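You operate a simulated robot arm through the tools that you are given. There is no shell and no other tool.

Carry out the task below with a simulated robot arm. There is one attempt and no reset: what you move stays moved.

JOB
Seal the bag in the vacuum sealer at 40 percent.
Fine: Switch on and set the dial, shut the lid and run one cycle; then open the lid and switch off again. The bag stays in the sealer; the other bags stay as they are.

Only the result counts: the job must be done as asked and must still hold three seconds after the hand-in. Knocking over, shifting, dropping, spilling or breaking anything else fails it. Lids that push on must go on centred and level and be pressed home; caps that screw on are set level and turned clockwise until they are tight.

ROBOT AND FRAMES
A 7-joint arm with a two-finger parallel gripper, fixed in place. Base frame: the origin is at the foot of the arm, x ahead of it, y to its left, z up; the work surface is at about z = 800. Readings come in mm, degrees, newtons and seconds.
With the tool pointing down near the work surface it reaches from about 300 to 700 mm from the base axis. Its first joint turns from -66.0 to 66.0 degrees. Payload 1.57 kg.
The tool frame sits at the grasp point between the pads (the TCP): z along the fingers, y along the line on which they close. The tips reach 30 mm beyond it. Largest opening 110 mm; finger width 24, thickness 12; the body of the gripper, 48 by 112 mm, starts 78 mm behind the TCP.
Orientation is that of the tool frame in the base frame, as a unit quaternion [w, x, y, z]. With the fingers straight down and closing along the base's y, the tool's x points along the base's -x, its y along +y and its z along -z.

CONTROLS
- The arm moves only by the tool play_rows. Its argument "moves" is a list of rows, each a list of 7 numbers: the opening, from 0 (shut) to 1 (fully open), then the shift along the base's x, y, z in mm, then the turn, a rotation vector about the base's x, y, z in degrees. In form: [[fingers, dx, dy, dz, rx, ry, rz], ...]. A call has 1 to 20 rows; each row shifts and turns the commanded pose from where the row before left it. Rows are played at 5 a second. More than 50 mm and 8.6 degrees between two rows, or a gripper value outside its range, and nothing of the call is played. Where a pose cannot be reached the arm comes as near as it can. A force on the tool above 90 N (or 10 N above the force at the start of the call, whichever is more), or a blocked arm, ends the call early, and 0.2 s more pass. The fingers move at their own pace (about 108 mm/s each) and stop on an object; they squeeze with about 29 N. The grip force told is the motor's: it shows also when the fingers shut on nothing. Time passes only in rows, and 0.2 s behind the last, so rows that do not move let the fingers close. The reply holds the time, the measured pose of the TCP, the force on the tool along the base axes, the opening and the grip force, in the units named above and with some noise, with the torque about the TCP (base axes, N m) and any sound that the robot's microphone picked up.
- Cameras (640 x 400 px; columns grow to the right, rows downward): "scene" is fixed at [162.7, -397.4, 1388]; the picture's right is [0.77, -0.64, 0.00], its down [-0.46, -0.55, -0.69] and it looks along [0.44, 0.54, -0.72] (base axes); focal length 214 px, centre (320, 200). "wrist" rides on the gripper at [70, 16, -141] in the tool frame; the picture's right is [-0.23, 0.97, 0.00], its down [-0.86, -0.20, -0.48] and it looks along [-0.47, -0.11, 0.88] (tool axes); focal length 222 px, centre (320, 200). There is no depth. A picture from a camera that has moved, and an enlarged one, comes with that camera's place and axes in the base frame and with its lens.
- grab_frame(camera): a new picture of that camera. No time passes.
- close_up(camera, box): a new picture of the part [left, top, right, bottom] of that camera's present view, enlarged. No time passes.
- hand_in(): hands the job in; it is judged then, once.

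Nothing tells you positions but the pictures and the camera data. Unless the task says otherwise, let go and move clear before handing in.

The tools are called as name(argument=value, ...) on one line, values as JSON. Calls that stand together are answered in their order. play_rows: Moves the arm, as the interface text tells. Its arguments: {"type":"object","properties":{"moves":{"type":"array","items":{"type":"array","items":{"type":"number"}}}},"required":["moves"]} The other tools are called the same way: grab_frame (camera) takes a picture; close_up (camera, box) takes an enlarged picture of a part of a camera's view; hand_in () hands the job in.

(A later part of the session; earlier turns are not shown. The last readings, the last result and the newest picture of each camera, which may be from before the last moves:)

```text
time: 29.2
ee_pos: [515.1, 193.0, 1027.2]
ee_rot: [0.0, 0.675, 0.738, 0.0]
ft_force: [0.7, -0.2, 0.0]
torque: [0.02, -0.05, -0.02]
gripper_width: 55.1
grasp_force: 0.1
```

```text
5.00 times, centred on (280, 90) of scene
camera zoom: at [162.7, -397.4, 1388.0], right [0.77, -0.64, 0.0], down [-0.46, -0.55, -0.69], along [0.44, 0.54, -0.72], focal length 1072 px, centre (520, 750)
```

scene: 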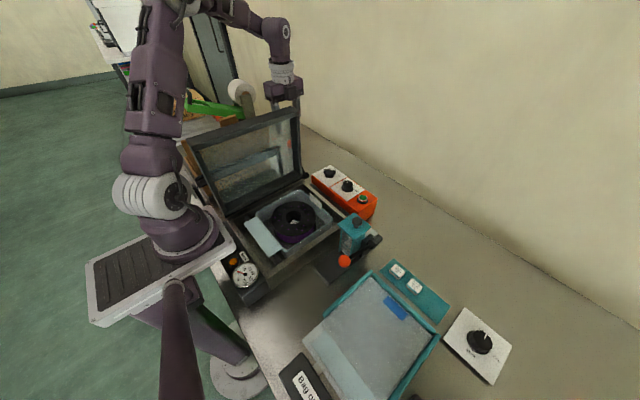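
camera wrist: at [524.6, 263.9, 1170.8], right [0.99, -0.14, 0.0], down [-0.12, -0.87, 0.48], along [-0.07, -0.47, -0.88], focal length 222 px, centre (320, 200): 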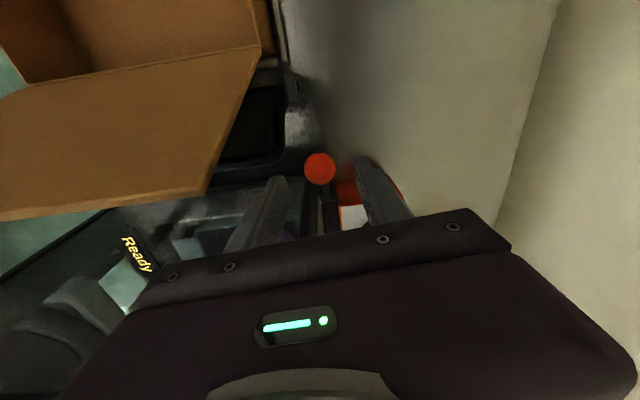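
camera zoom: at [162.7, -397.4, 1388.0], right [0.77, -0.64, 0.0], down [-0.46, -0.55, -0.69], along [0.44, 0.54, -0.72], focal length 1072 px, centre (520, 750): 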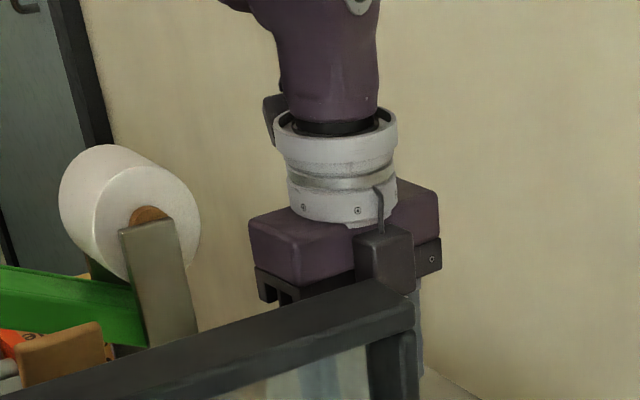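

There is a small box on the gripper's far side that comes near the lid's top corner. I'll zoom in there before going lower.

close_up(camera="scene", box=[265, 80, 315, 115])

close_up(camera="wrist", box=[180, 130, 400, 260])

```text
11.43 times, centred on (290, 98) of scene
camera zoom: at [162.7, -397.4, 1388.0], right [0.77, -0.64, 0.0], down [-0.46, -0.55, -0.69], along [0.44, 0.54, -0.72], focal length 2451 px, centre (663, 1371)
```

zoom: 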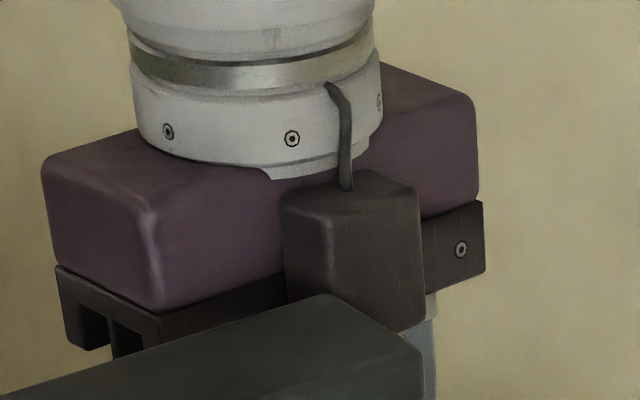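

```text
2.91 times, centred on (290, 195) of wrist
camera zoom: at [524.6, 263.9, 1170.8], right [0.99, -0.14, 0.0], down [-0.12, -0.87, 0.48], along [-0.07, -0.47, -0.88], focal length 646 px, centre (407, 214)
```

zoom: 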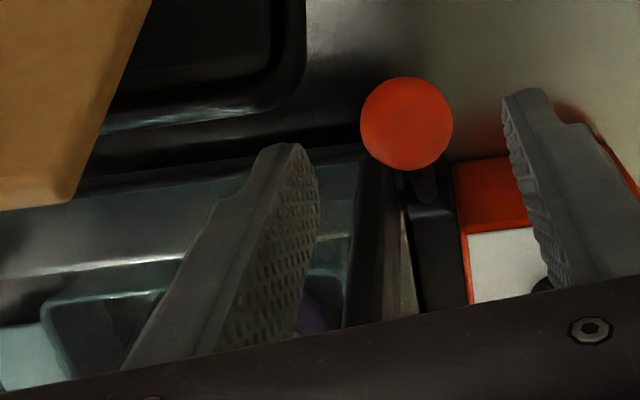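

The side box passes too close to the lid for a vertical approach. Instead I'll go up and out to x≈590, square the yaw and tilt the tool 25° so the fingers reach in from the +x side. Then I can cage the ball between the fingers along y.

play_rows(moves=[[0.5, 0, 0, 25, 0, 0, 0], [0.5, 0, 0, 25, 0, 0, 0], [0.5, 0, 0, 25, 0, 0, 0], [0.5, 15, 0, 0, 0, 0, 8.5], [0.5, 15, 0, 0, 0, 0, 8.5], [0.5, 15, 0, 0, 0, 0, 8.5], [0.5, 15, 0, 0, 0, 0, 8.5], [0.5, 16, 0, 0, 0, 0, 8.5], [0.5, 0, 0, 0, 0, 0, 8.5], [0.5, 0, 0, 0, 0, 0, 8.5], [0.5, 0, 0, 0, 0, 0, 8.5], [0.5, 0, 0, 0, 0, 0, 8.5], [0.5, 0, 0, 0, 0, 0, 8.5], [0.5, 0, 0, 0, 0, 8.4, 0], [0.5, 0, 0, 0, 0, 8.3, 0], [0.5, 0, 0, 0, 0, 8.3, 0], [0.5, 0, 0, 0, 0, 0, 0]])

grab_frame(camera="wrist")

grab_frame(camera="scene")

```text
time: 32.8
ee_pos: [545.9, 184.9, 1097.4]
ee_rot: [-0.17, 0.0, 0.985, 0.001]
ft_force: [0.5, 0.1, -0.2]
torque: [-0.01, -0.01, 0.0]
gripper_width: 55.0
grasp_force: 0.0
out of reach, approached as far as the arm can: row 14, 15, 16
```

```text
taken
camera wrist: at [527.5, 201.3, 1255.8], right [0.21, 0.97, -0.08], down [0.97, -0.2, 0.17], along [0.15, -0.11, -0.98], focal length 222 px, centre (320, 200)
```

wrist: 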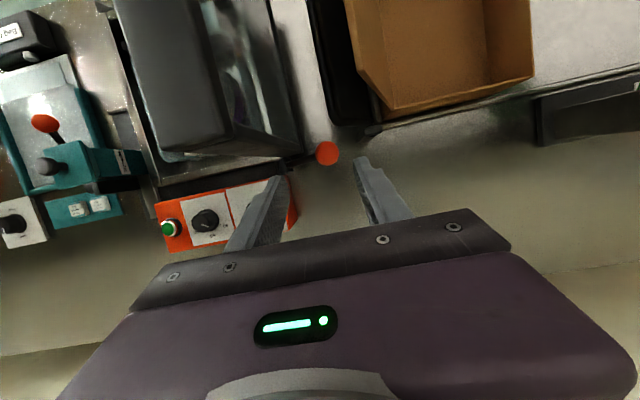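

```text
taken
```

scene: 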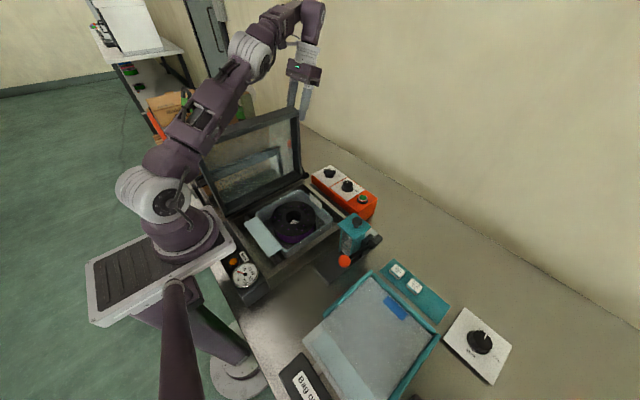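

The tilt reached about 20° at this distance. I'll step in x and check how the commanded pose responds.

play_rows(moves=[[0.5, -10, 0, 0, 0, 0, 0], [0.5, -10, 0, 0, 0, 0, 0], [0.5, 0, 0, 0, 0, 0, 0]])

```text
time: 33.6
ee_pos: [527.3, 184.6, 1095.9]
ee_rot: [-0.169, 0.0, 0.986, 0.0]
ft_force: [0.0, 0.0, -0.1]
torque: [0.01, 0.01, 0.01]
gripper_width: 55.1
grasp_force: 0.1
```

The pose is now a clean (527, 185, 1096) at 19.5° tilt. I'll descend around the ball with the fingers straddling it in y.

play_rows(moves=[[0.5, 4, 4, -20, 0, 0, 0], [0.5, 4, 4, -20, 0, 0, 0], [0.5, 0, 0, -20, 0, 0, 0], [0.5, 0, 0, -10, 0, 0, 0], [0.5, 0, 0, 0, 0, 0, 0]])

grab_frame(camera="wrist")

close_up(camera="scene", box=[250, 70, 350, 150])

```text
time: 34.8
ee_pos: [533.8, 193.1, 1027.8]
ee_rot: [-0.17, 0.0, 0.986, 0.0]
ft_force: [0.3, -0.9, 0.6]
torque: [-0.01, -0.03, 0.01]
gripper_width: 54.7
grasp_force: 0.1
```

```text
taken
camera wrist: at [514.7, 209.8, 1185.7], right [0.21, 0.97, -0.08], down [0.97, -0.2, 0.17], along [0.15, -0.11, -0.98], focal length 222 px, centre (320, 200)
```

wrist: 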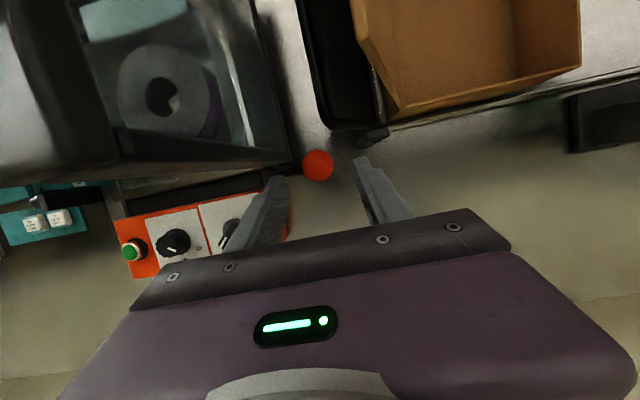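

```text
5.00 times, centred on (300, 110) of scene
camera zoom: at [162.7, -397.4, 1388.0], right [0.77, -0.64, 0.0], down [-0.46, -0.55, -0.69], along [0.44, 0.54, -0.72], focal length 1072 px, centre (420, 650)
```

zoom: 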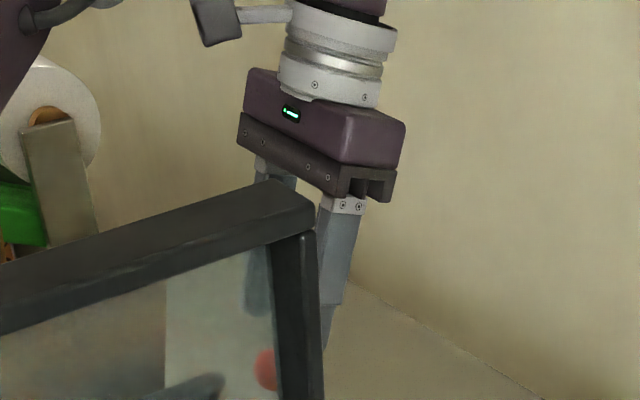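

Ball confirmed at about (514.5, 191.5, 976). I'll lower to it and narrow the cage.

play_rows(moves=[[0.5, -6, -0.5, -15, 0, 0, 0], [0.5, -6, 0, -15, 0, 0, 0], [0.36, 0, 0, 0, 0, 0, 0], [0.36, 0, 0, 0, 0, 0, 0]])

close_up(camera="wrist", box=[220, 100, 420, 225])

grab_frame(camera="scene")

```text
time: 35.8
ee_pos: [521.7, 192.5, 996.6]
ee_rot: [-0.169, 0.0, 0.986, 0.0]
ft_force: [0.3, -0.6, 0.2]
torque: [0.05, 0.02, 0.01]
gripper_width: 39.6
grasp_force: 0.0
```

```text
3.20 times, centred on (320, 162) of wrist
camera zoom: at [503.2, 209.5, 1156.3], right [0.21, 0.97, -0.08], down [0.97, -0.2, 0.17], along [0.15, -0.11, -0.98], focal length 711 px, centre (320, 320)
```

zoom: 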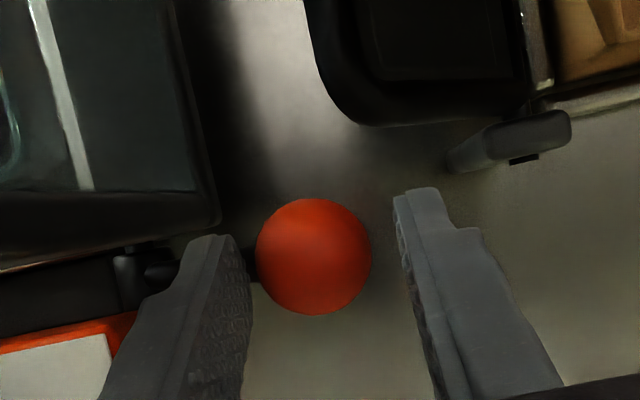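

```text
taken
```

scene: 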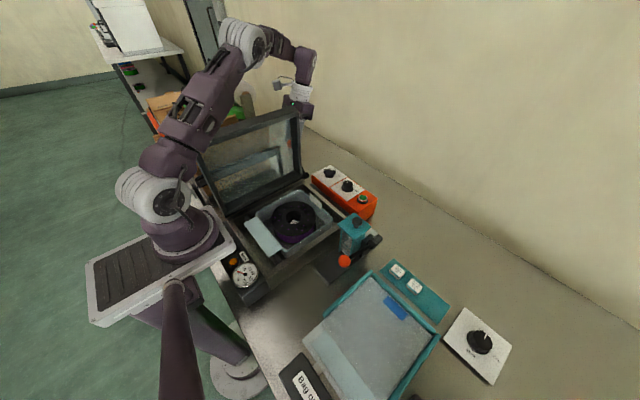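

The ball sits between the fingers. I'll narrow the cage and begin swinging the lever along its arc slowly.

play_rows(moves=[[0.29, 0, 0, 0, 0, 0, 0], [0.29, 0, -4.2, 3.4, 0, 0, 0], [0.29, 0, -4.3, 3.4, 0, 0, 0], [0.29, 0, -4.6, 3.1, 0, 0, 0], [0.29, 0, -4.6, 3.0, 0, 0, 0], [0.29, 0, 0, 0, 0, 0, 0]])

close_up(camera="wrist", box=[220, 100, 420, 225])

close_up(camera="scene", box=[180, 80, 340, 200])

```text
time: 37.2
ee_pos: [522.7, 175.2, 1008.7]
ee_rot: [-0.17, -0.001, 0.985, 0.0]
ft_force: [-0.7, 0.4, -0.6]
torque: [0.01, -0.02, 0.01]
gripper_width: 32.4
grasp_force: 0.8
```

```text
3.20 times, centred on (320, 162) of wrist
camera zoom: at [503.9, 191.1, 1168.5], right [0.21, 0.97, -0.08], down [0.97, -0.2, 0.17], along [0.15, -0.11, -0.98], focal length 711 px, centre (320, 320)
```

zoom: 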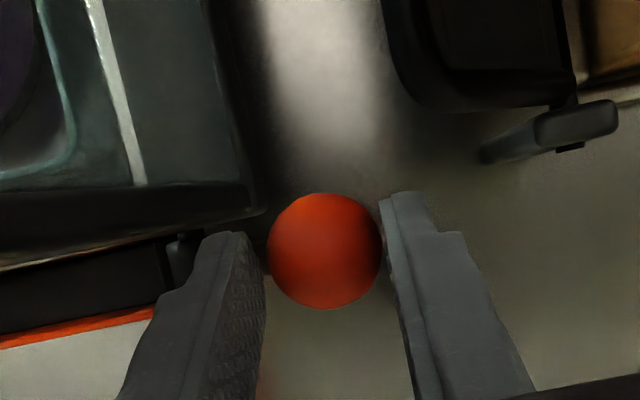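

```text
3.33 times, centred on (260, 140) of scene
camera zoom: at [162.7, -397.3, 1388.0], right [0.77, -0.64, 0.0], down [-0.46, -0.55, -0.69], along [0.44, 0.54, -0.72], focal length 715 px, centre (520, 400)
```

zoom: 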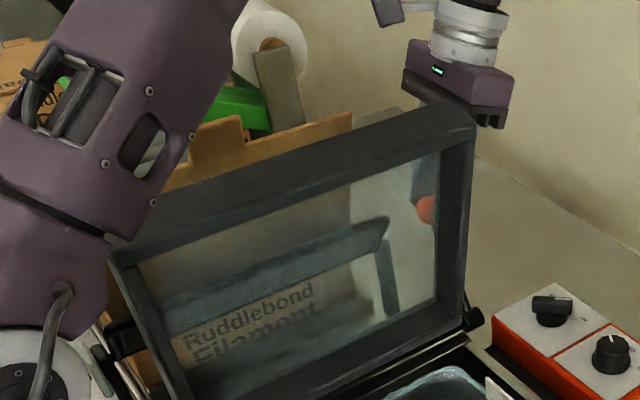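

The ball follows with almost no force. The upper arm link passes near the lid's far corner, so I'll check clearance there.

grab_frame(camera="scene")

close_up(camera="scene", box=[110, 60, 270, 220])

```text
taken
```

scene: 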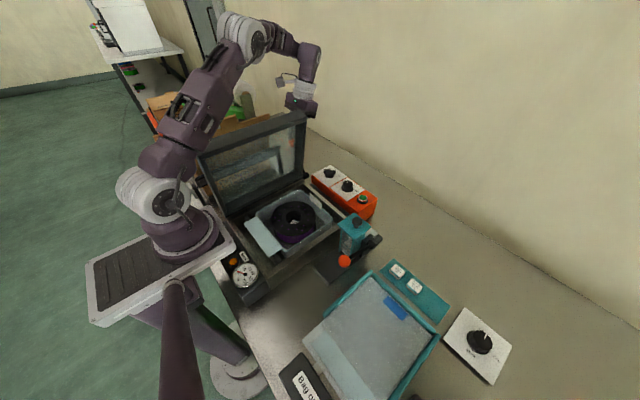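

```text
2.50 times, centred on (190, 140) of scene
camera zoom: at [162.7, -397.3, 1388.0], right [0.77, -0.64, 0.0], down [-0.46, -0.55, -0.69], along [0.44, 0.54, -0.72], focal length 536 px, centre (645, 350)
```

zoom: 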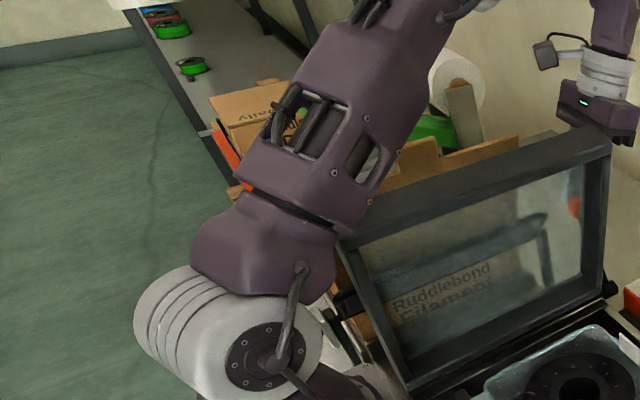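

The arm link is clear of the lid. I continue the arc to about 99°.

play_rows(moves=[[0.29, 0, -4.8, 2.7, 0, 0, 0], [0.29, 0, -4.8, 2.5, 0, 0, 0], [0.29, 0, -5, 2.3, 0, 0, 0], [0.29, 0, -5, 2.1, 0, 0, 0], [0.29, 0, -5.2, 1.8, 0, 0, 0], [0.29, 0, -5.2, 1.6, 0, 0, 0], [0.29, 0, -5.3, 1.4, 0, 0, 0], [0.29, 0, -5.4, 1.2, 0, 0, 0], [0.29, 0, -5.4, 0.9, 0, 0, 0], [0.29, 0, -5.4, 0.7, 0, 0, 0], [0.29, 0, -5.4, 0.5, 0, 0, 0], [0.29, 0, -5.5, 0.2, 0, 0, 0], [0.29, 0, -5.5, 0, 0, 0, 0], [0.29, 0, -5.5, -0.3, 0, 0, 0], [0.29, 0, -5.4, -0.5, 0, 0, 0], [0.29, 0, -5.4, -0.7, 0, 0, 0], [0.29, 0, 0, 0, 0, 0, 0]])

close_up(camera="wrist", box=[220, 100, 420, 225])

grab_frame(camera="scene")

```text
time: 40.8
ee_pos: [521.6, 91.8, 1025.8]
ee_rot: [-0.169, 0.0, 0.986, -0.001]
ft_force: [0.1, 0.8, 0.0]
torque: [-0.01, -0.02, 0.0]
gripper_width: 31.9
grasp_force: 0.1
```

```text
3.20 times, centred on (320, 162) of wrist
camera zoom: at [504.1, 107.3, 1184.5], right [0.21, 0.97, -0.08], down [0.97, -0.2, 0.17], along [0.15, -0.11, -0.98], focal length 711 px, centre (320, 320)
```

zoom: 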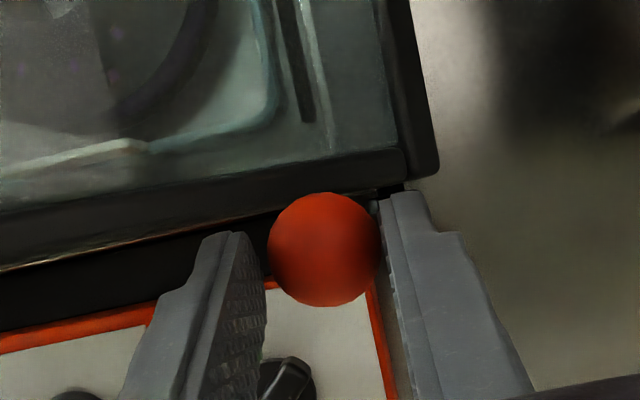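

```text
taken
```

scene: 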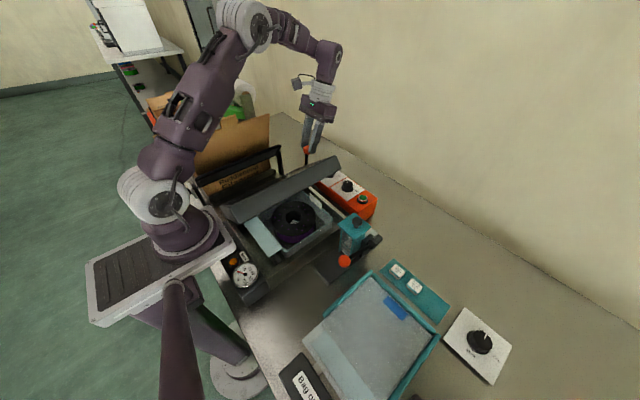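

The lid is following smoothly. I continue down toward closing.

play_rows(moves=[[0.29, 0, -5.4, -1.0, 0, 0, 0], [0.29, 0, -5.4, -1.2, 0, 0, 0], [0.29, 0, -5.3, -1.4, 0, 0, 0], [0.29, 0, -5.2, -1.7, 0, 0, 0], [0.29, 0, -5.1, -1.9, 0, 0, 0], [0.29, 0, -5.0, -2.1, 0, 0, 0], [0.29, 0, -4.9, -2.3, 0, 0, 0], [0.29, 0, -4.9, -2.6, 0, 0, 0], [0.29, 0, -4.8, -2.8, 0, 0, 0], [0.29, 0, -4.6, -3.0, 0, 0, 0], [0.29, 0, -4.5, -3.2, 0, 0, 0], [0.29, 0, -4.3, -3.3, 0, 0, 0], [0.29, 0, 0, 0, 0, 0, 0]])

close_up(camera="wrist", box=[220, 100, 420, 225])

close_up(camera="scene", box=[180, 120, 380, 280])

```text
time: 43.6
ee_pos: [522.1, 31.1, 1000.9]
ee_rot: [-0.169, -0.001, 0.986, 0.0]
ft_force: [0.0, 0.1, 0.3]
torque: [0.06, 0.01, 0.01]
gripper_width: 32.2
grasp_force: 0.3
```

```text
3.20 times, centred on (320, 162) of wrist
camera zoom: at [504.4, 47.9, 1159.8], right [0.21, 0.97, -0.08], down [0.97, -0.2, 0.17], along [0.15, -0.11, -0.98], focal length 711 px, centre (320, 320)
```

zoom: 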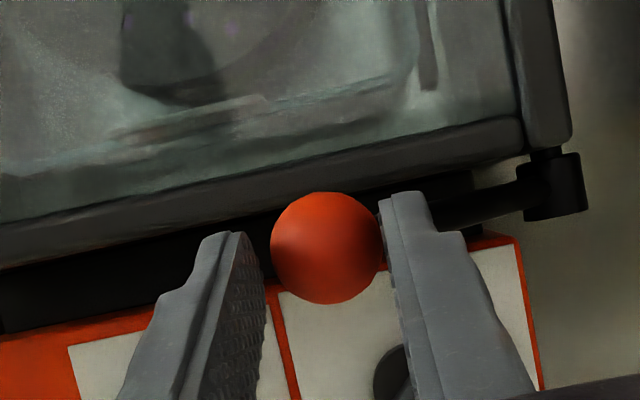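

```text
2.50 times, centred on (280, 200) of scene
camera zoom: at [162.7, -397.3, 1388.0], right [0.77, -0.64, 0.0], down [-0.46, -0.55, -0.69], along [0.44, 0.54, -0.72], focal length 536 px, centre (420, 200)
```

zoom: 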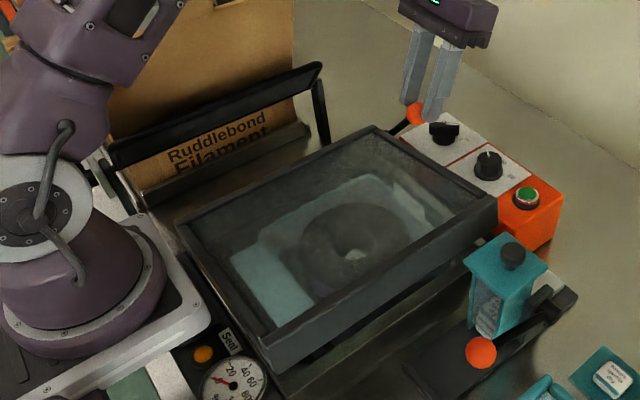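

Nearly closed. I'll take the last few degrees in small steps and watch the force.

play_rows(moves=[[0.29, 0, -4.1, -3.5, 0, 0, 0], [0.29, 0, -4.1, -3.7, 0, 0, 0], [0.29, 0, -2.3, -2.3, 0, 0, 0], [0.29, 0, 0, 0, 0, 0, 0]])

close_up(camera="wrist", box=[220, 100, 420, 225])

close_up(camera="scene", box=[180, 120, 380, 280])

```text
time: 44.6
ee_pos: [522.7, 21.2, 992.4]
ee_rot: [-0.17, 0.0, 0.985, 0.0]
ft_force: [0.4, 0.0, -0.1]
torque: [0.03, 0.0, -0.04]
gripper_width: 32.2
grasp_force: 0.0
```

```text
3.20 times, centred on (320, 162) of wrist
camera zoom: at [504.4, 36.8, 1149.9], right [0.21, 0.97, -0.08], down [0.97, -0.2, 0.17], along [0.15, -0.11, -0.98], focal length 711 px, centre (320, 320)
```

zoom: 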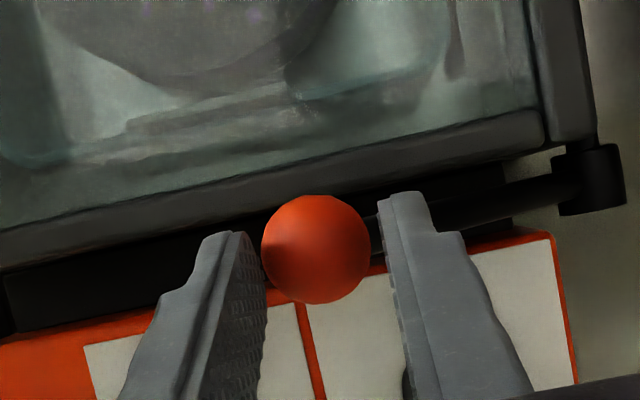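

```text
2.50 times, centred on (280, 200) of scene
camera zoom: at [162.7, -397.4, 1388.0], right [0.77, -0.64, 0.0], down [-0.46, -0.55, -0.69], along [0.44, 0.54, -0.72], focal length 536 px, centre (420, 200)
```

zoom: 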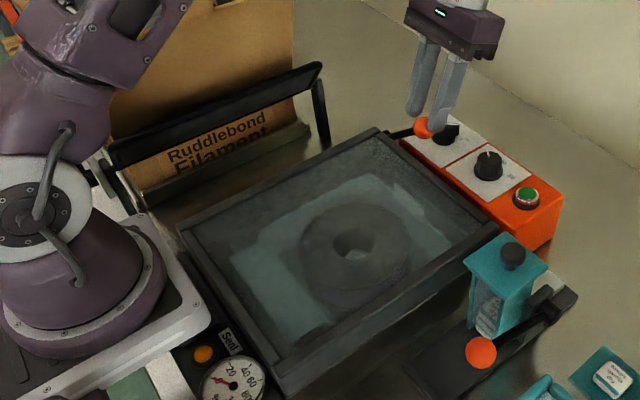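

The lid looks almost shut, with gravity now carrying it. I'll follow a little further to confirm it has settled.

play_rows(moves=[[0.29, 0, -2.5, -2.5, 0, 0, 0], [0.29, 0, -2.5, -2.5, 0, 0, 0], [0.29, 0, -2, -2, 0, 0, 0], [0.29, 0, 0, 0, 0, 0, 0]])

close_up(camera="wrist", box=[220, 100, 420, 225])

close_up(camera="scene", box=[180, 120, 380, 280])

```text
time: 45.6
ee_pos: [524.2, 13.4, 984.0]
ee_rot: [-0.169, -0.001, 0.986, 0.0]
ft_force: [0.3, 7.0, 2.9]
torque: [0.24, 0.01, -0.1]
gripper_width: 38.3
grasp_force: 3.7
```

```text
3.20 times, centred on (320, 162) of wrist
camera zoom: at [504.6, 30.7, 1142.1], right [0.21, 0.97, -0.07], down [0.97, -0.2, 0.17], along [0.15, -0.11, -0.98], focal length 711 px, centre (320, 320)
```

zoom: 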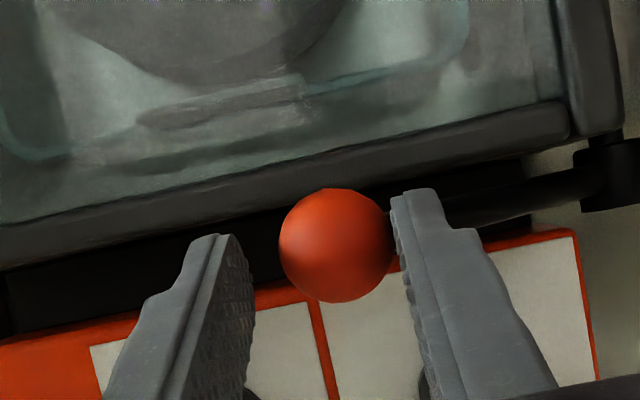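

```text
2.50 times, centred on (280, 200) of scene
camera zoom: at [162.7, -397.2, 1388.0], right [0.77, -0.64, 0.0], down [-0.46, -0.55, -0.69], along [0.44, 0.54, -0.72], focal length 536 px, centre (420, 200)
```

zoom: 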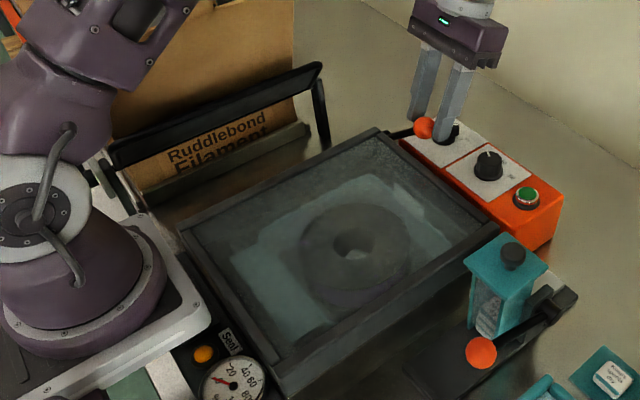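

The lid is down on its stop: a 7 N reaction and the lever has stopped moving. I'll open the fingers, lift off the ball, bring the tool upright and move above the green button.

play_rows(moves=[[0.55, 0, 2, 2, 0, 0, 0], [0.55, 0, 0, 0, 0, 0, 0], [0.55, 0, 0, 15, 0, 0, 0], [0.55, 0, 0, 25, 0, 0, 0], [0.55, 0, 0, 25, 0, 0, 0], [0.3, 0, 0, 0, 0, -6.5, 0], [0, 0, 0, 0, 0, -6.5, 0], [0, 0, 0, 0, 0, -6.5, 0], [0, 13, -25, 0, 0, 0, 0], [0, 13, -25, 0, 0, 0, 0], [0, 13, -25, 0, 0, 0, 0], [0, 12, -25, 0, 0, 0, 0], [0, 0, -25, 0, 0, 0, 0], [0, 0, 0, 0, 0, 0, 0]])

grab_frame(camera="wrist")

grab_frame(camera="scene")

```text
time: 48.6
ee_pos: [574.7, -109.0, 1051.8]
ee_rot: [0.0, 0.0, 1.0, 0.0]
ft_force: [0.6, -0.7, 0.2]
torque: [-0.03, 0.01, -0.03]
gripper_width: 0.0
grasp_force: 21.1
```

```text
taken
camera wrist: at [505.0, -93.3, 1194.9], right [0.23, 0.97, 0.0], down [0.85, -0.2, 0.48], along [0.47, -0.11, -0.88], focal length 222 px, centre (320, 200)
```

wrist: 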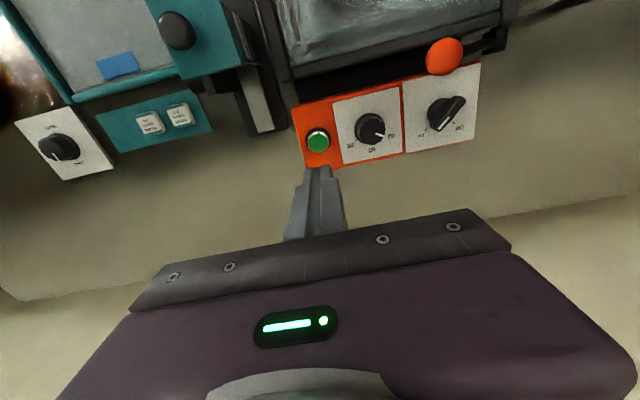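

```text
taken
```

scene: 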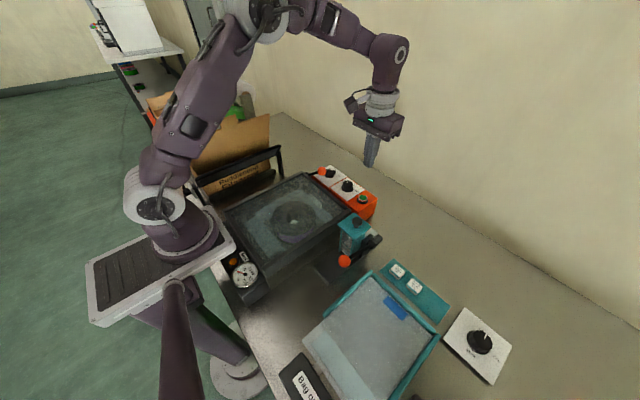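

The lid is closed and the tool is upright. Button confirmed at (575, -112); I'll check the dial in zoom while descending toward the button.

close_up(camera="wrist", box=[290, 60, 490, 180])

play_rows(moves=[[0, 0, -3, -25, 0, 0, 0], [0, 0, 0, -25, 0, 0, 0], [0, 0, 0, -25, 0, 0, 0], [0, 0, 0, -20, 0, 0, 0], [0, 0, 0, -15, 0, 0, 0], [0, 0, 0, 0, 0, 0, 0]])

close_up(camera="scene", box=[310, 150, 410, 230])

```text
3.20 times, centred on (390, 120) of wrist
camera zoom: at [505.0, -93.3, 1194.9], right [0.23, 0.97, 0.0], down [0.85, -0.2, 0.48], along [0.47, -0.11, -0.88], focal length 711 px, centre (96, 456)
```

zoom: 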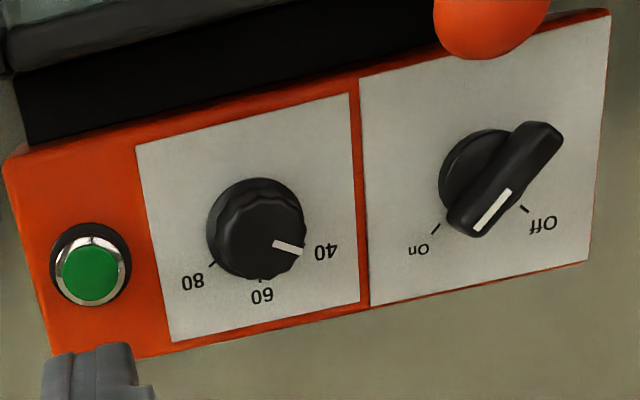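

```text
time: 50.0
ee_pos: [573.7, -112.4, 941.8]
ee_rot: [-0.001, 0.0, 1.0, -0.001]
ft_force: [0.4, -0.3, 0.7]
torque: [-0.02, 0.01, 0.03]
gripper_width: 0.0
grasp_force: 21.4
```

```text
5.00 times, centred on (360, 190) of scene
camera zoom: at [162.7, -397.4, 1388.0], right [0.77, -0.64, 0.0], down [-0.46, -0.55, -0.69], along [0.44, 0.54, -0.72], focal length 1072 px, centre (120, 250)
```

zoom: 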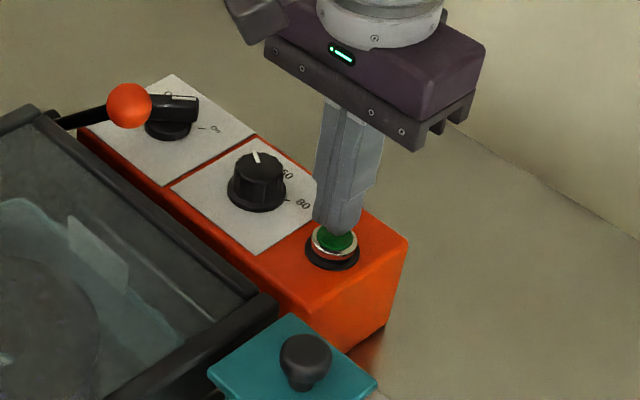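

The dial reads 40, power is On and the fingertip is above the button. Now I'll press in small steps.

play_rows(moves=[[0, 1, 0, -6, 0, 0, 0], [0, 0, 0, -4, 0, 0, 0], [0, 0, 0, -2, 0, 0, 0], [0, 0, 0, -2, 0, 0, 0], [0, 0, 0, -2, 0, 0, 0]])

```text
time: 51.2
ee_pos: [574.8, -111.7, 925.3]
ee_rot: [0.001, 0.0, 1.0, 0.0]
ft_force: [-4.2, 0.4, 6.4]
torque: [-0.03, 0.11, -0.03]
gripper_width: 0.3
grasp_force: 21.3
heard: click
```

I heard a click. I'll lift off and watch the gauge and lamp.

play_rows(moves=[[0, 0, 0, 5, 0, 0, 0], [0, 0, 0, 15, 0, 0, 0], [0, 0, 0, 20, 0, 0, 0]])

close_up(camera="scene", box=[220, 240, 280, 300])

close_up(camera="scene", box=[200, 150, 400, 310])

```text
time: 52.0
ee_pos: [574.7, -112.0, 965.9]
ee_rot: [0.0, 0.0, 1.0, 0.0]
ft_force: [0.2, -0.5, -0.4]
torque: [0.01, 0.01, 0.0]
gripper_width: 0.1
grasp_force: 21.3
```

```text
6.67 times, centred on (250, 270) of scene
camera zoom: at [162.7, -397.4, 1388.0], right [0.77, -0.64, 0.0], down [-0.46, -0.55, -0.69], along [0.44, 0.54, -0.72], focal length 1430 px, centre (787, -267)
```

zoom: 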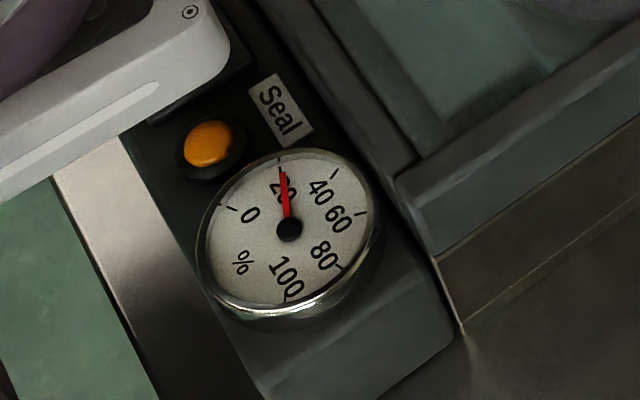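

```text
2.50 times, centred on (300, 230) of scene
camera zoom: at [162.7, -397.4, 1388.0], right [0.77, -0.64, 0.0], down [-0.46, -0.55, -0.69], along [0.44, 0.54, -0.72], focal length 536 px, centre (370, 125)
```

zoom: 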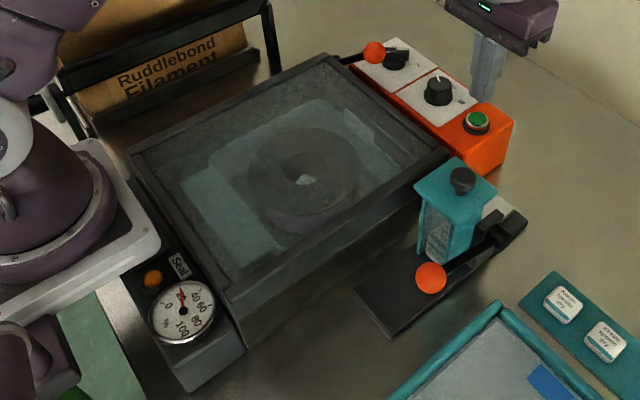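

The gauge has risen to about 20, so the cycle is running. I'll rise clear and wait while watching it.

play_rows(moves=[[0, 0, 0, 30, 0, 0, 0], [0, 0, 0, 30, 0, 0, 0], [0, 0, 0, 0, 0, 0, 0], [0, 0, 0, 0, 0, 0, 0], [0, 0, 0, 0, 0, 0, 0]])

close_up(camera="scene", box=[220, 240, 280, 300])

```text
time: 53.2
ee_pos: [573.8, -112.1, 1025.3]
ee_rot: [0.0, 0.001, 1.0, 0.0]
ft_force: [-0.5, -0.1, -0.4]
torque: [-0.06, -0.02, -0.01]
gripper_width: 0.1
grasp_force: 21.5
```

```text
6.67 times, centred on (250, 270) of scene
camera zoom: at [162.7, -397.4, 1388.0], right [0.77, -0.64, 0.0], down [-0.46, -0.55, -0.69], along [0.44, 0.54, -0.72], focal length 1430 px, centre (787, -267)
```

zoom: 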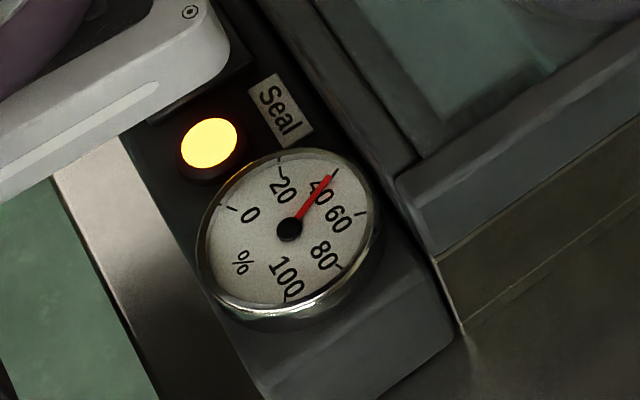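

The gauge reads 40 exactly and the Seal lamp is lit. I'll wait for the cycle to finish.

play_rows(moves=[[0, 0, 0, 0, 0, 0, 0], [0, 0, 0, 0, 0, 0, 0], [0, 0, 0, 0, 0, 0, 0], [0, 0, 0, 0, 0, 0, 0], [0, 0, 0, 0, 0, 0, 0], [0, 0, 0, 0, 0, 0, 0], [0, 0, 0, 0, 0, 0, 0], [0, 0, 0, 0, 0, 0, 0], [0, 0, 0, 0, 0, 0, 0], [0, 0, 0, 0, 0, 0, 0]])

close_up(camera="scene", box=[220, 240, 280, 300])

```text
time: 55.4
ee_pos: [573.8, -113.6, 1025.7]
ee_rot: [-0.001, 0.0, 1.0, 0.0]
ft_force: [-0.7, -0.3, -0.5]
torque: [0.01, 0.02, -0.04]
gripper_width: 0.1
grasp_force: 21.1
```

```text
6.67 times, centred on (250, 270) of scene
camera zoom: at [162.7, -397.4, 1388.0], right [0.77, -0.64, 0.0], down [-0.46, -0.55, -0.69], along [0.44, 0.54, -0.72], focal length 1430 px, centre (787, -267)
```

zoom: 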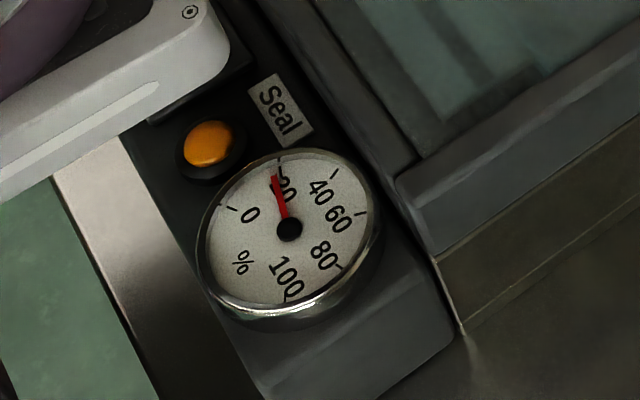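

Sealing is done and the chamber is venting. I'll wait until the gauge is back at zero.

play_rows(moves=[[0, 0, 0, 0, 0, 0, 0], [0, 0, 0, 0, 0, 0, 0], [0, 0, 0, 0, 0, 0, 0], [0, 0, 0, 0, 0, 0, 0], [0, 0, 0, 0, 0, 0, 0], [0, 0, 0, 0, 0, 0, 0], [0, 0, 0, 0, 0, 0, 0], [0, 0, 0, 0, 0, 0, 0], [0, 0, 0, 0, 0, 0, 0], [0, 0, 0, 0, 0, 0, 0]])

close_up(camera="scene", box=[220, 240, 280, 300])

close_up(camera="scene", box=[200, 150, 400, 310])

```text
time: 57.6
ee_pos: [573.4, -112.2, 1025.5]
ee_rot: [0.0, 0.001, 1.0, 0.001]
ft_force: [0.2, 0.0, 0.3]
torque: [0.01, -0.01, -0.02]
gripper_width: 0.0
grasp_force: 21.4
```

```text
6.67 times, centred on (250, 270) of scene
camera zoom: at [162.7, -397.4, 1388.0], right [0.77, -0.64, 0.0], down [-0.46, -0.55, -0.69], along [0.44, 0.54, -0.72], focal length 1430 px, centre (787, -267)
```

zoom: 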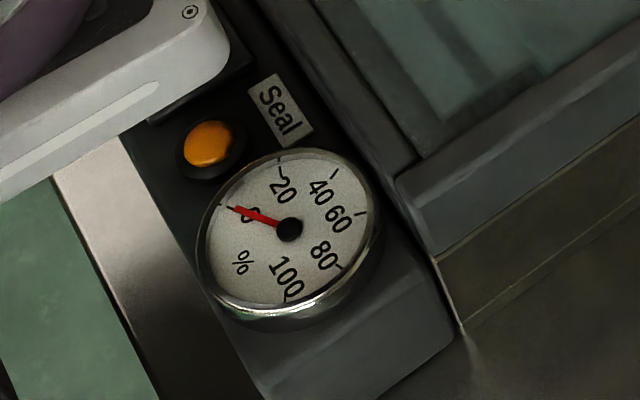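

```text
2.50 times, centred on (300, 230) of scene
camera zoom: at [162.7, -397.4, 1388.0], right [0.77, -0.64, 0.0], down [-0.46, -0.55, -0.69], along [0.44, 0.54, -0.72], focal length 536 px, centre (370, 125)
```

zoom: 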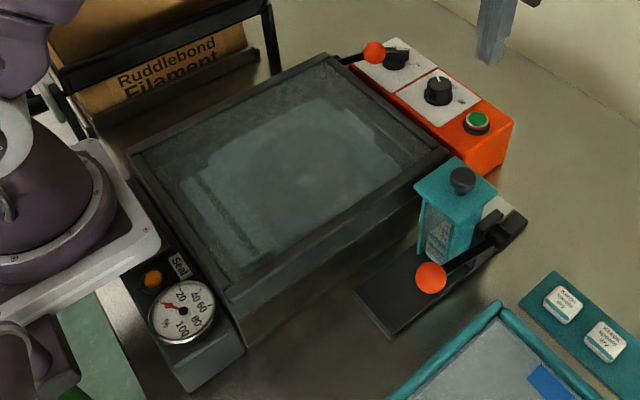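

The gauge is at 0, so the cycle is complete. I'll return to the lever ball, tilted as before, and come down over it with the fingers open.

play_rows(moves=[[0, 0, 0, 25, 0, 0, 0], [0.3, -11, 26, 10, 0, 0, 0], [0.55, -11, 26, 0, 0, 0, 0], [0.55, -11, 26, 0, 0, 0, 0], [0.55, -10, 26, 0, 0, 0, 0], [0.55, -10, 26, 0, 0, 0, 0], [0.55, 0, 0, 0, 0, 6.5, 0], [0.55, 0, 0, 0, 0, 6.5, 0], [0.55, 0, 0, 0, 0, 6.5, 0], [0.55, 0, 0, 0, 0, 0, 0]])

close_up(camera="wrist", box=[200, 80, 440, 230])

```text
time: 59.8
ee_pos: [521.6, 18.6, 1059.8]
ee_rot: [-0.171, 0.0, 0.985, -0.001]
ft_force: [-0.2, -0.2, 0.2]
torque: [-0.03, -0.01, 0.04]
gripper_width: 60.7
grasp_force: 0.0
```

```text
2.67 times, centred on (320, 155) of wrist
camera zoom: at [503.6, 34.4, 1217.9], right [0.21, 0.97, -0.08], down [0.97, -0.2, 0.16], along [0.15, -0.11, -0.98], focal length 592 px, centre (320, 320)
```

zoom: 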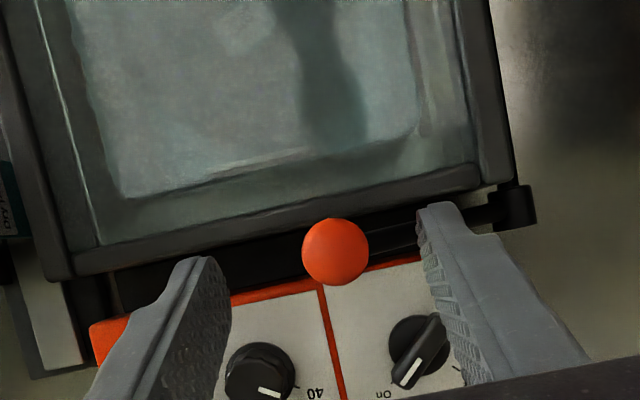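

The ball is at about (515, 18.5), centred between the fingers. I'll lower over it and narrow the cage.

play_rows(moves=[[0.55, 0, 0, -25, 0, 0, 0], [0.55, 0, 0, -25, 0, 0, 0], [0.55, 0, 0, -15, 0, 0, 0], [0.55, 0, 0, -7, 0, 0, 0], [0.3, 0, 0, 0, 0, 0, 0], [0.3, 0, 0, 0, 0, 0, 0]])

close_up(camera="wrist", box=[220, 100, 420, 225])

```text
time: 61.2
ee_pos: [521.9, 16.8, 987.2]
ee_rot: [-0.168, 0.0, 0.986, -0.001]
ft_force: [0.0, -0.1, -0.7]
torque: [0.02, 0.04, 0.0]
gripper_width: 32.7
grasp_force: 0.0
```

```text
3.20 times, centred on (320, 162) of wrist
camera zoom: at [503.0, 33.9, 1146.0], right [0.21, 0.97, -0.08], down [0.97, -0.2, 0.17], along [0.15, -0.11, -0.98], focal length 711 px, centre (320, 320)
```

zoom: 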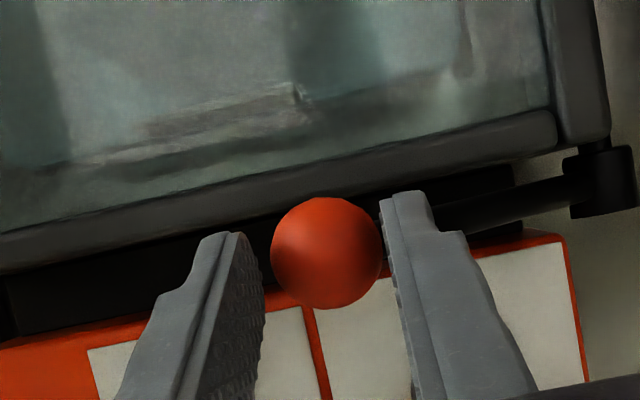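

The ball is caged. Now I'll swing it back along the arc to open the lid.

play_rows(moves=[[0.3, 0, 2.3, 2.3, 0, 0, 0], [0.3, 0, 2.3, 2.3, 0, 0, 0], [0.3, 0, 4.1, 3.7, 0, 0, 0], [0.3, 0, 4.1, 3.5, 0, 0, 0], [0.3, 0, 4.3, 3.3, 0, 0, 0], [0.3, 0, 4.5, 3.2, 0, 0, 0], [0.3, 0, 4.6, 3.0, 0, 0, 0], [0.3, 0, 4.8, 2.8, 0, 0, 0], [0.3, 0, 0, 0, 0, 0, 0]])

close_up(camera="wrist", box=[220, 100, 420, 225])

close_up(camera="scene", box=[180, 120, 380, 280])

```text
time: 63.2
ee_pos: [521.3, 47.7, 1012.7]
ee_rot: [-0.168, 0.0, 0.986, -0.001]
ft_force: [7.5, -16.4, 18.9]
torque: [-1.05, 0.14, 0.03]
gripper_width: 47.8
grasp_force: 8.3
```

```text
3.20 times, centred on (320, 162) of wrist
camera zoom: at [503.1, 64.9, 1170.5], right [0.21, 0.97, -0.08], down [0.97, -0.2, 0.17], along [0.15, -0.11, -0.98], focal length 711 px, centre (320, 320)
```

zoom: 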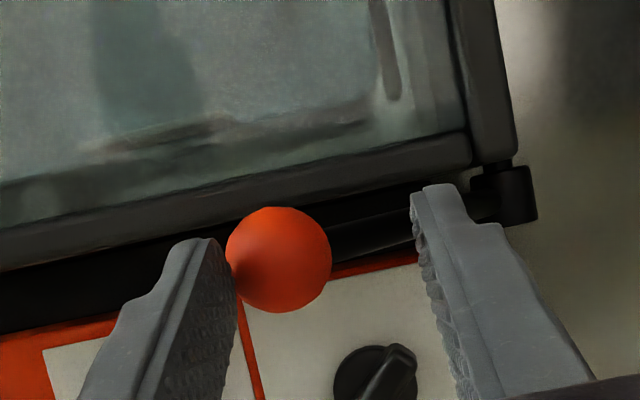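

```text
2.50 times, centred on (280, 200) of scene
camera zoom: at [162.6, -397.8, 1387.8], right [0.77, -0.64, 0.0], down [-0.46, -0.55, -0.7], along [0.44, 0.54, -0.72], focal length 536 px, centre (420, 200)
```

zoom: 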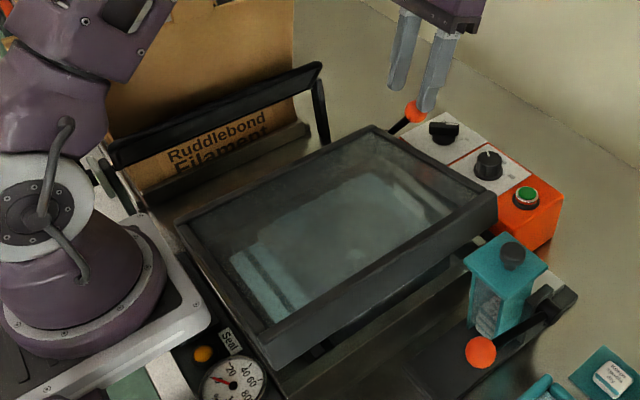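

The lid is lifting, but its weight spreads the loose cage. I'll centre on the ball and grip it firmly before continuing.

play_rows(moves=[[0.2, 0, -4, -4, 0, 0, 0], [0.0, 0, -4, -4, 0, 0, 0], [0.0, 0, 0, 0, 0, 0, 0], [0.0, 0, 0, 0, 0, 0, 0]])

close_up(camera="wrist", box=[220, 100, 420, 225])

```text
time: 64.2
ee_pos: [522.5, 30.3, 1007.1]
ee_rot: [-0.168, 0.002, 0.986, -0.011]
ft_force: [0.0, -58.5, 64.2]
torque: [-2.39, 0.37, 0.24]
gripper_width: 23.4
grasp_force: 35.6
```

```text
3.20 times, centred on (320, 162) of wrist
camera zoom: at [503.2, 50.6, 1164.0], right [0.21, 0.97, -0.1], down [0.97, -0.2, 0.17], along [0.15, -0.13, -0.98], focal length 711 px, centre (320, 320)
```

zoom: 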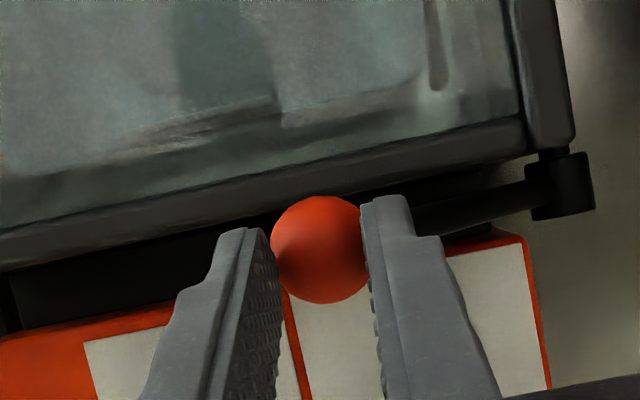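

The fingers were squeezing only the upper part of the ball, which gave the high force. I'll ease off, go lower, and re-grip at the ball's middle.

play_rows(moves=[[0.36, 0, -3, 0, 0, 0, 0], [0.36, 0, -5, -5, 0, 0, 0], [0.36, 0, -4, -6, 0, 0, 0], [0.36, 0, 0, 0, 0, 0, 0]])

close_up(camera="wrist", box=[220, 100, 420, 225])

close_up(camera="scene", box=[290, 120, 370, 180])

```text
time: 65.2
ee_pos: [520.6, 28.5, 993.0]
ee_rot: [-0.17, 0.001, 0.986, 0.001]
ft_force: [0.6, -9.3, 9.0]
torque: [-0.46, -0.04, 0.16]
gripper_width: 47.5
grasp_force: 5.1
```

```text
3.20 times, centred on (320, 162) of wrist
camera zoom: at [502.6, 45.3, 1150.9], right [0.21, 0.97, -0.08], down [0.97, -0.2, 0.17], along [0.15, -0.11, -0.98], focal length 711 px, centre (320, 320)
```

zoom: 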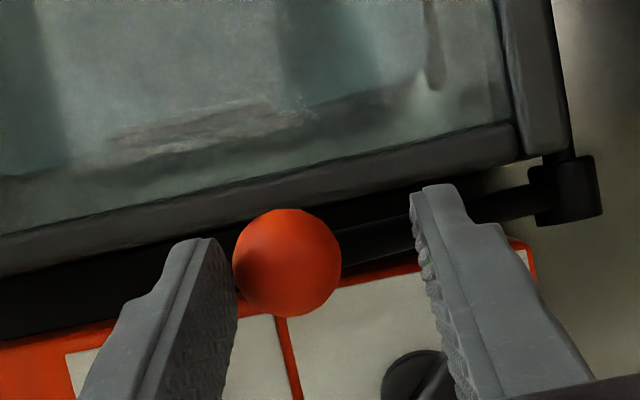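

```text
6.67 times, centred on (330, 150) of scene
camera zoom: at [162.6, -397.6, 1387.9], right [0.77, -0.64, 0.0], down [-0.46, -0.55, -0.69], along [0.44, 0.54, -0.72], focal length 1430 px, centre (253, 533)
```

zoom: 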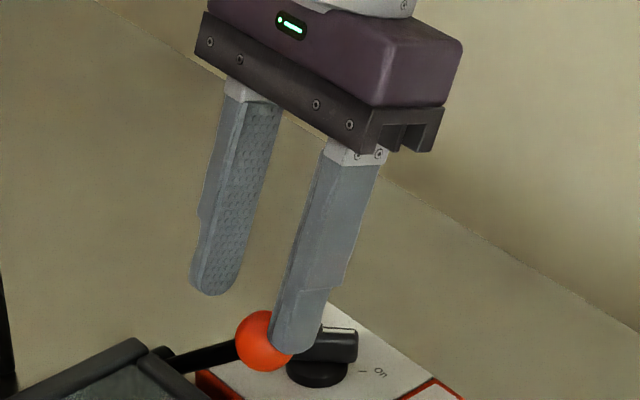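

The gripper yields when spread, so instead I'll push the ball with fully closed fingers from its -y side, which is rigid. First I let the lid settle, lift out, and close the fingers beside the ball.

play_rows(moves=[[0.36, 0, -3, -2, 0, 0, 0], [0.36, 0, -3, -2, 0, 0, 0], [0.6, 0, 0, 0, 0, 0, 0], [0.6, 0, 0, 0, 0, 0, 0], [0.6, 0, 0, 25, 0, 0, 0], [0.6, 0, 0, 25, 0, 0, 0], [0.3, 0, -15, 10, 0, 0, 0], [0, 0, -15, 0, 0, 0, 0], [0, 0, -5, 0, 0, 0, 0], [0, 0, 0, 0, 0, 0, 0]])

grab_frame(camera="wrist")

close_up(camera="scene", box=[180, 120, 380, 280])

```text
time: 67.4
ee_pos: [521.9, -11.5, 1048.4]
ee_rot: [-0.169, 0.001, 0.986, 0.0]
ft_force: [-0.8, 0.0, 0.4]
torque: [-0.01, -0.03, -0.01]
gripper_width: 0.0
grasp_force: 21.1
```

```text
taken
camera wrist: at [503.4, 4.5, 1206.8], right [0.21, 0.97, -0.08], down [0.97, -0.2, 0.17], along [0.15, -0.11, -0.98], focal length 222 px, centre (320, 200)
```

wrist: 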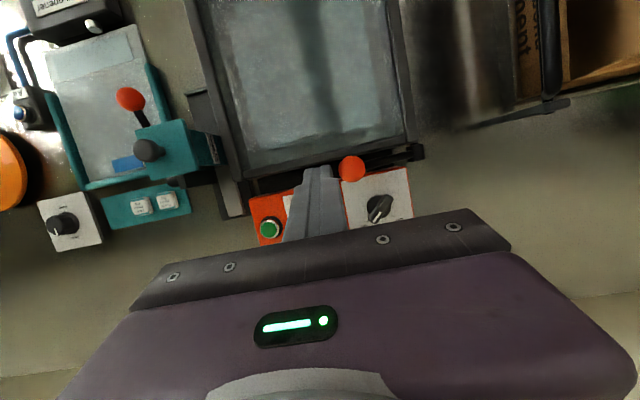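

```text
2.50 times, centred on (280, 200) of scene
camera zoom: at [162.7, -397.4, 1388.0], right [0.77, -0.64, 0.0], down [-0.46, -0.55, -0.69], along [0.44, 0.54, -0.72], focal length 536 px, centre (420, 200)
```

zoom: 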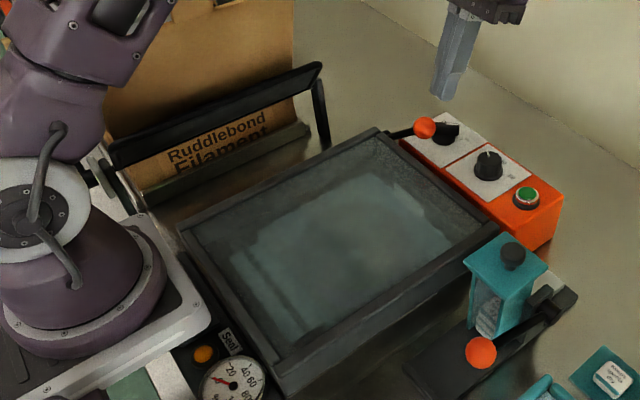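

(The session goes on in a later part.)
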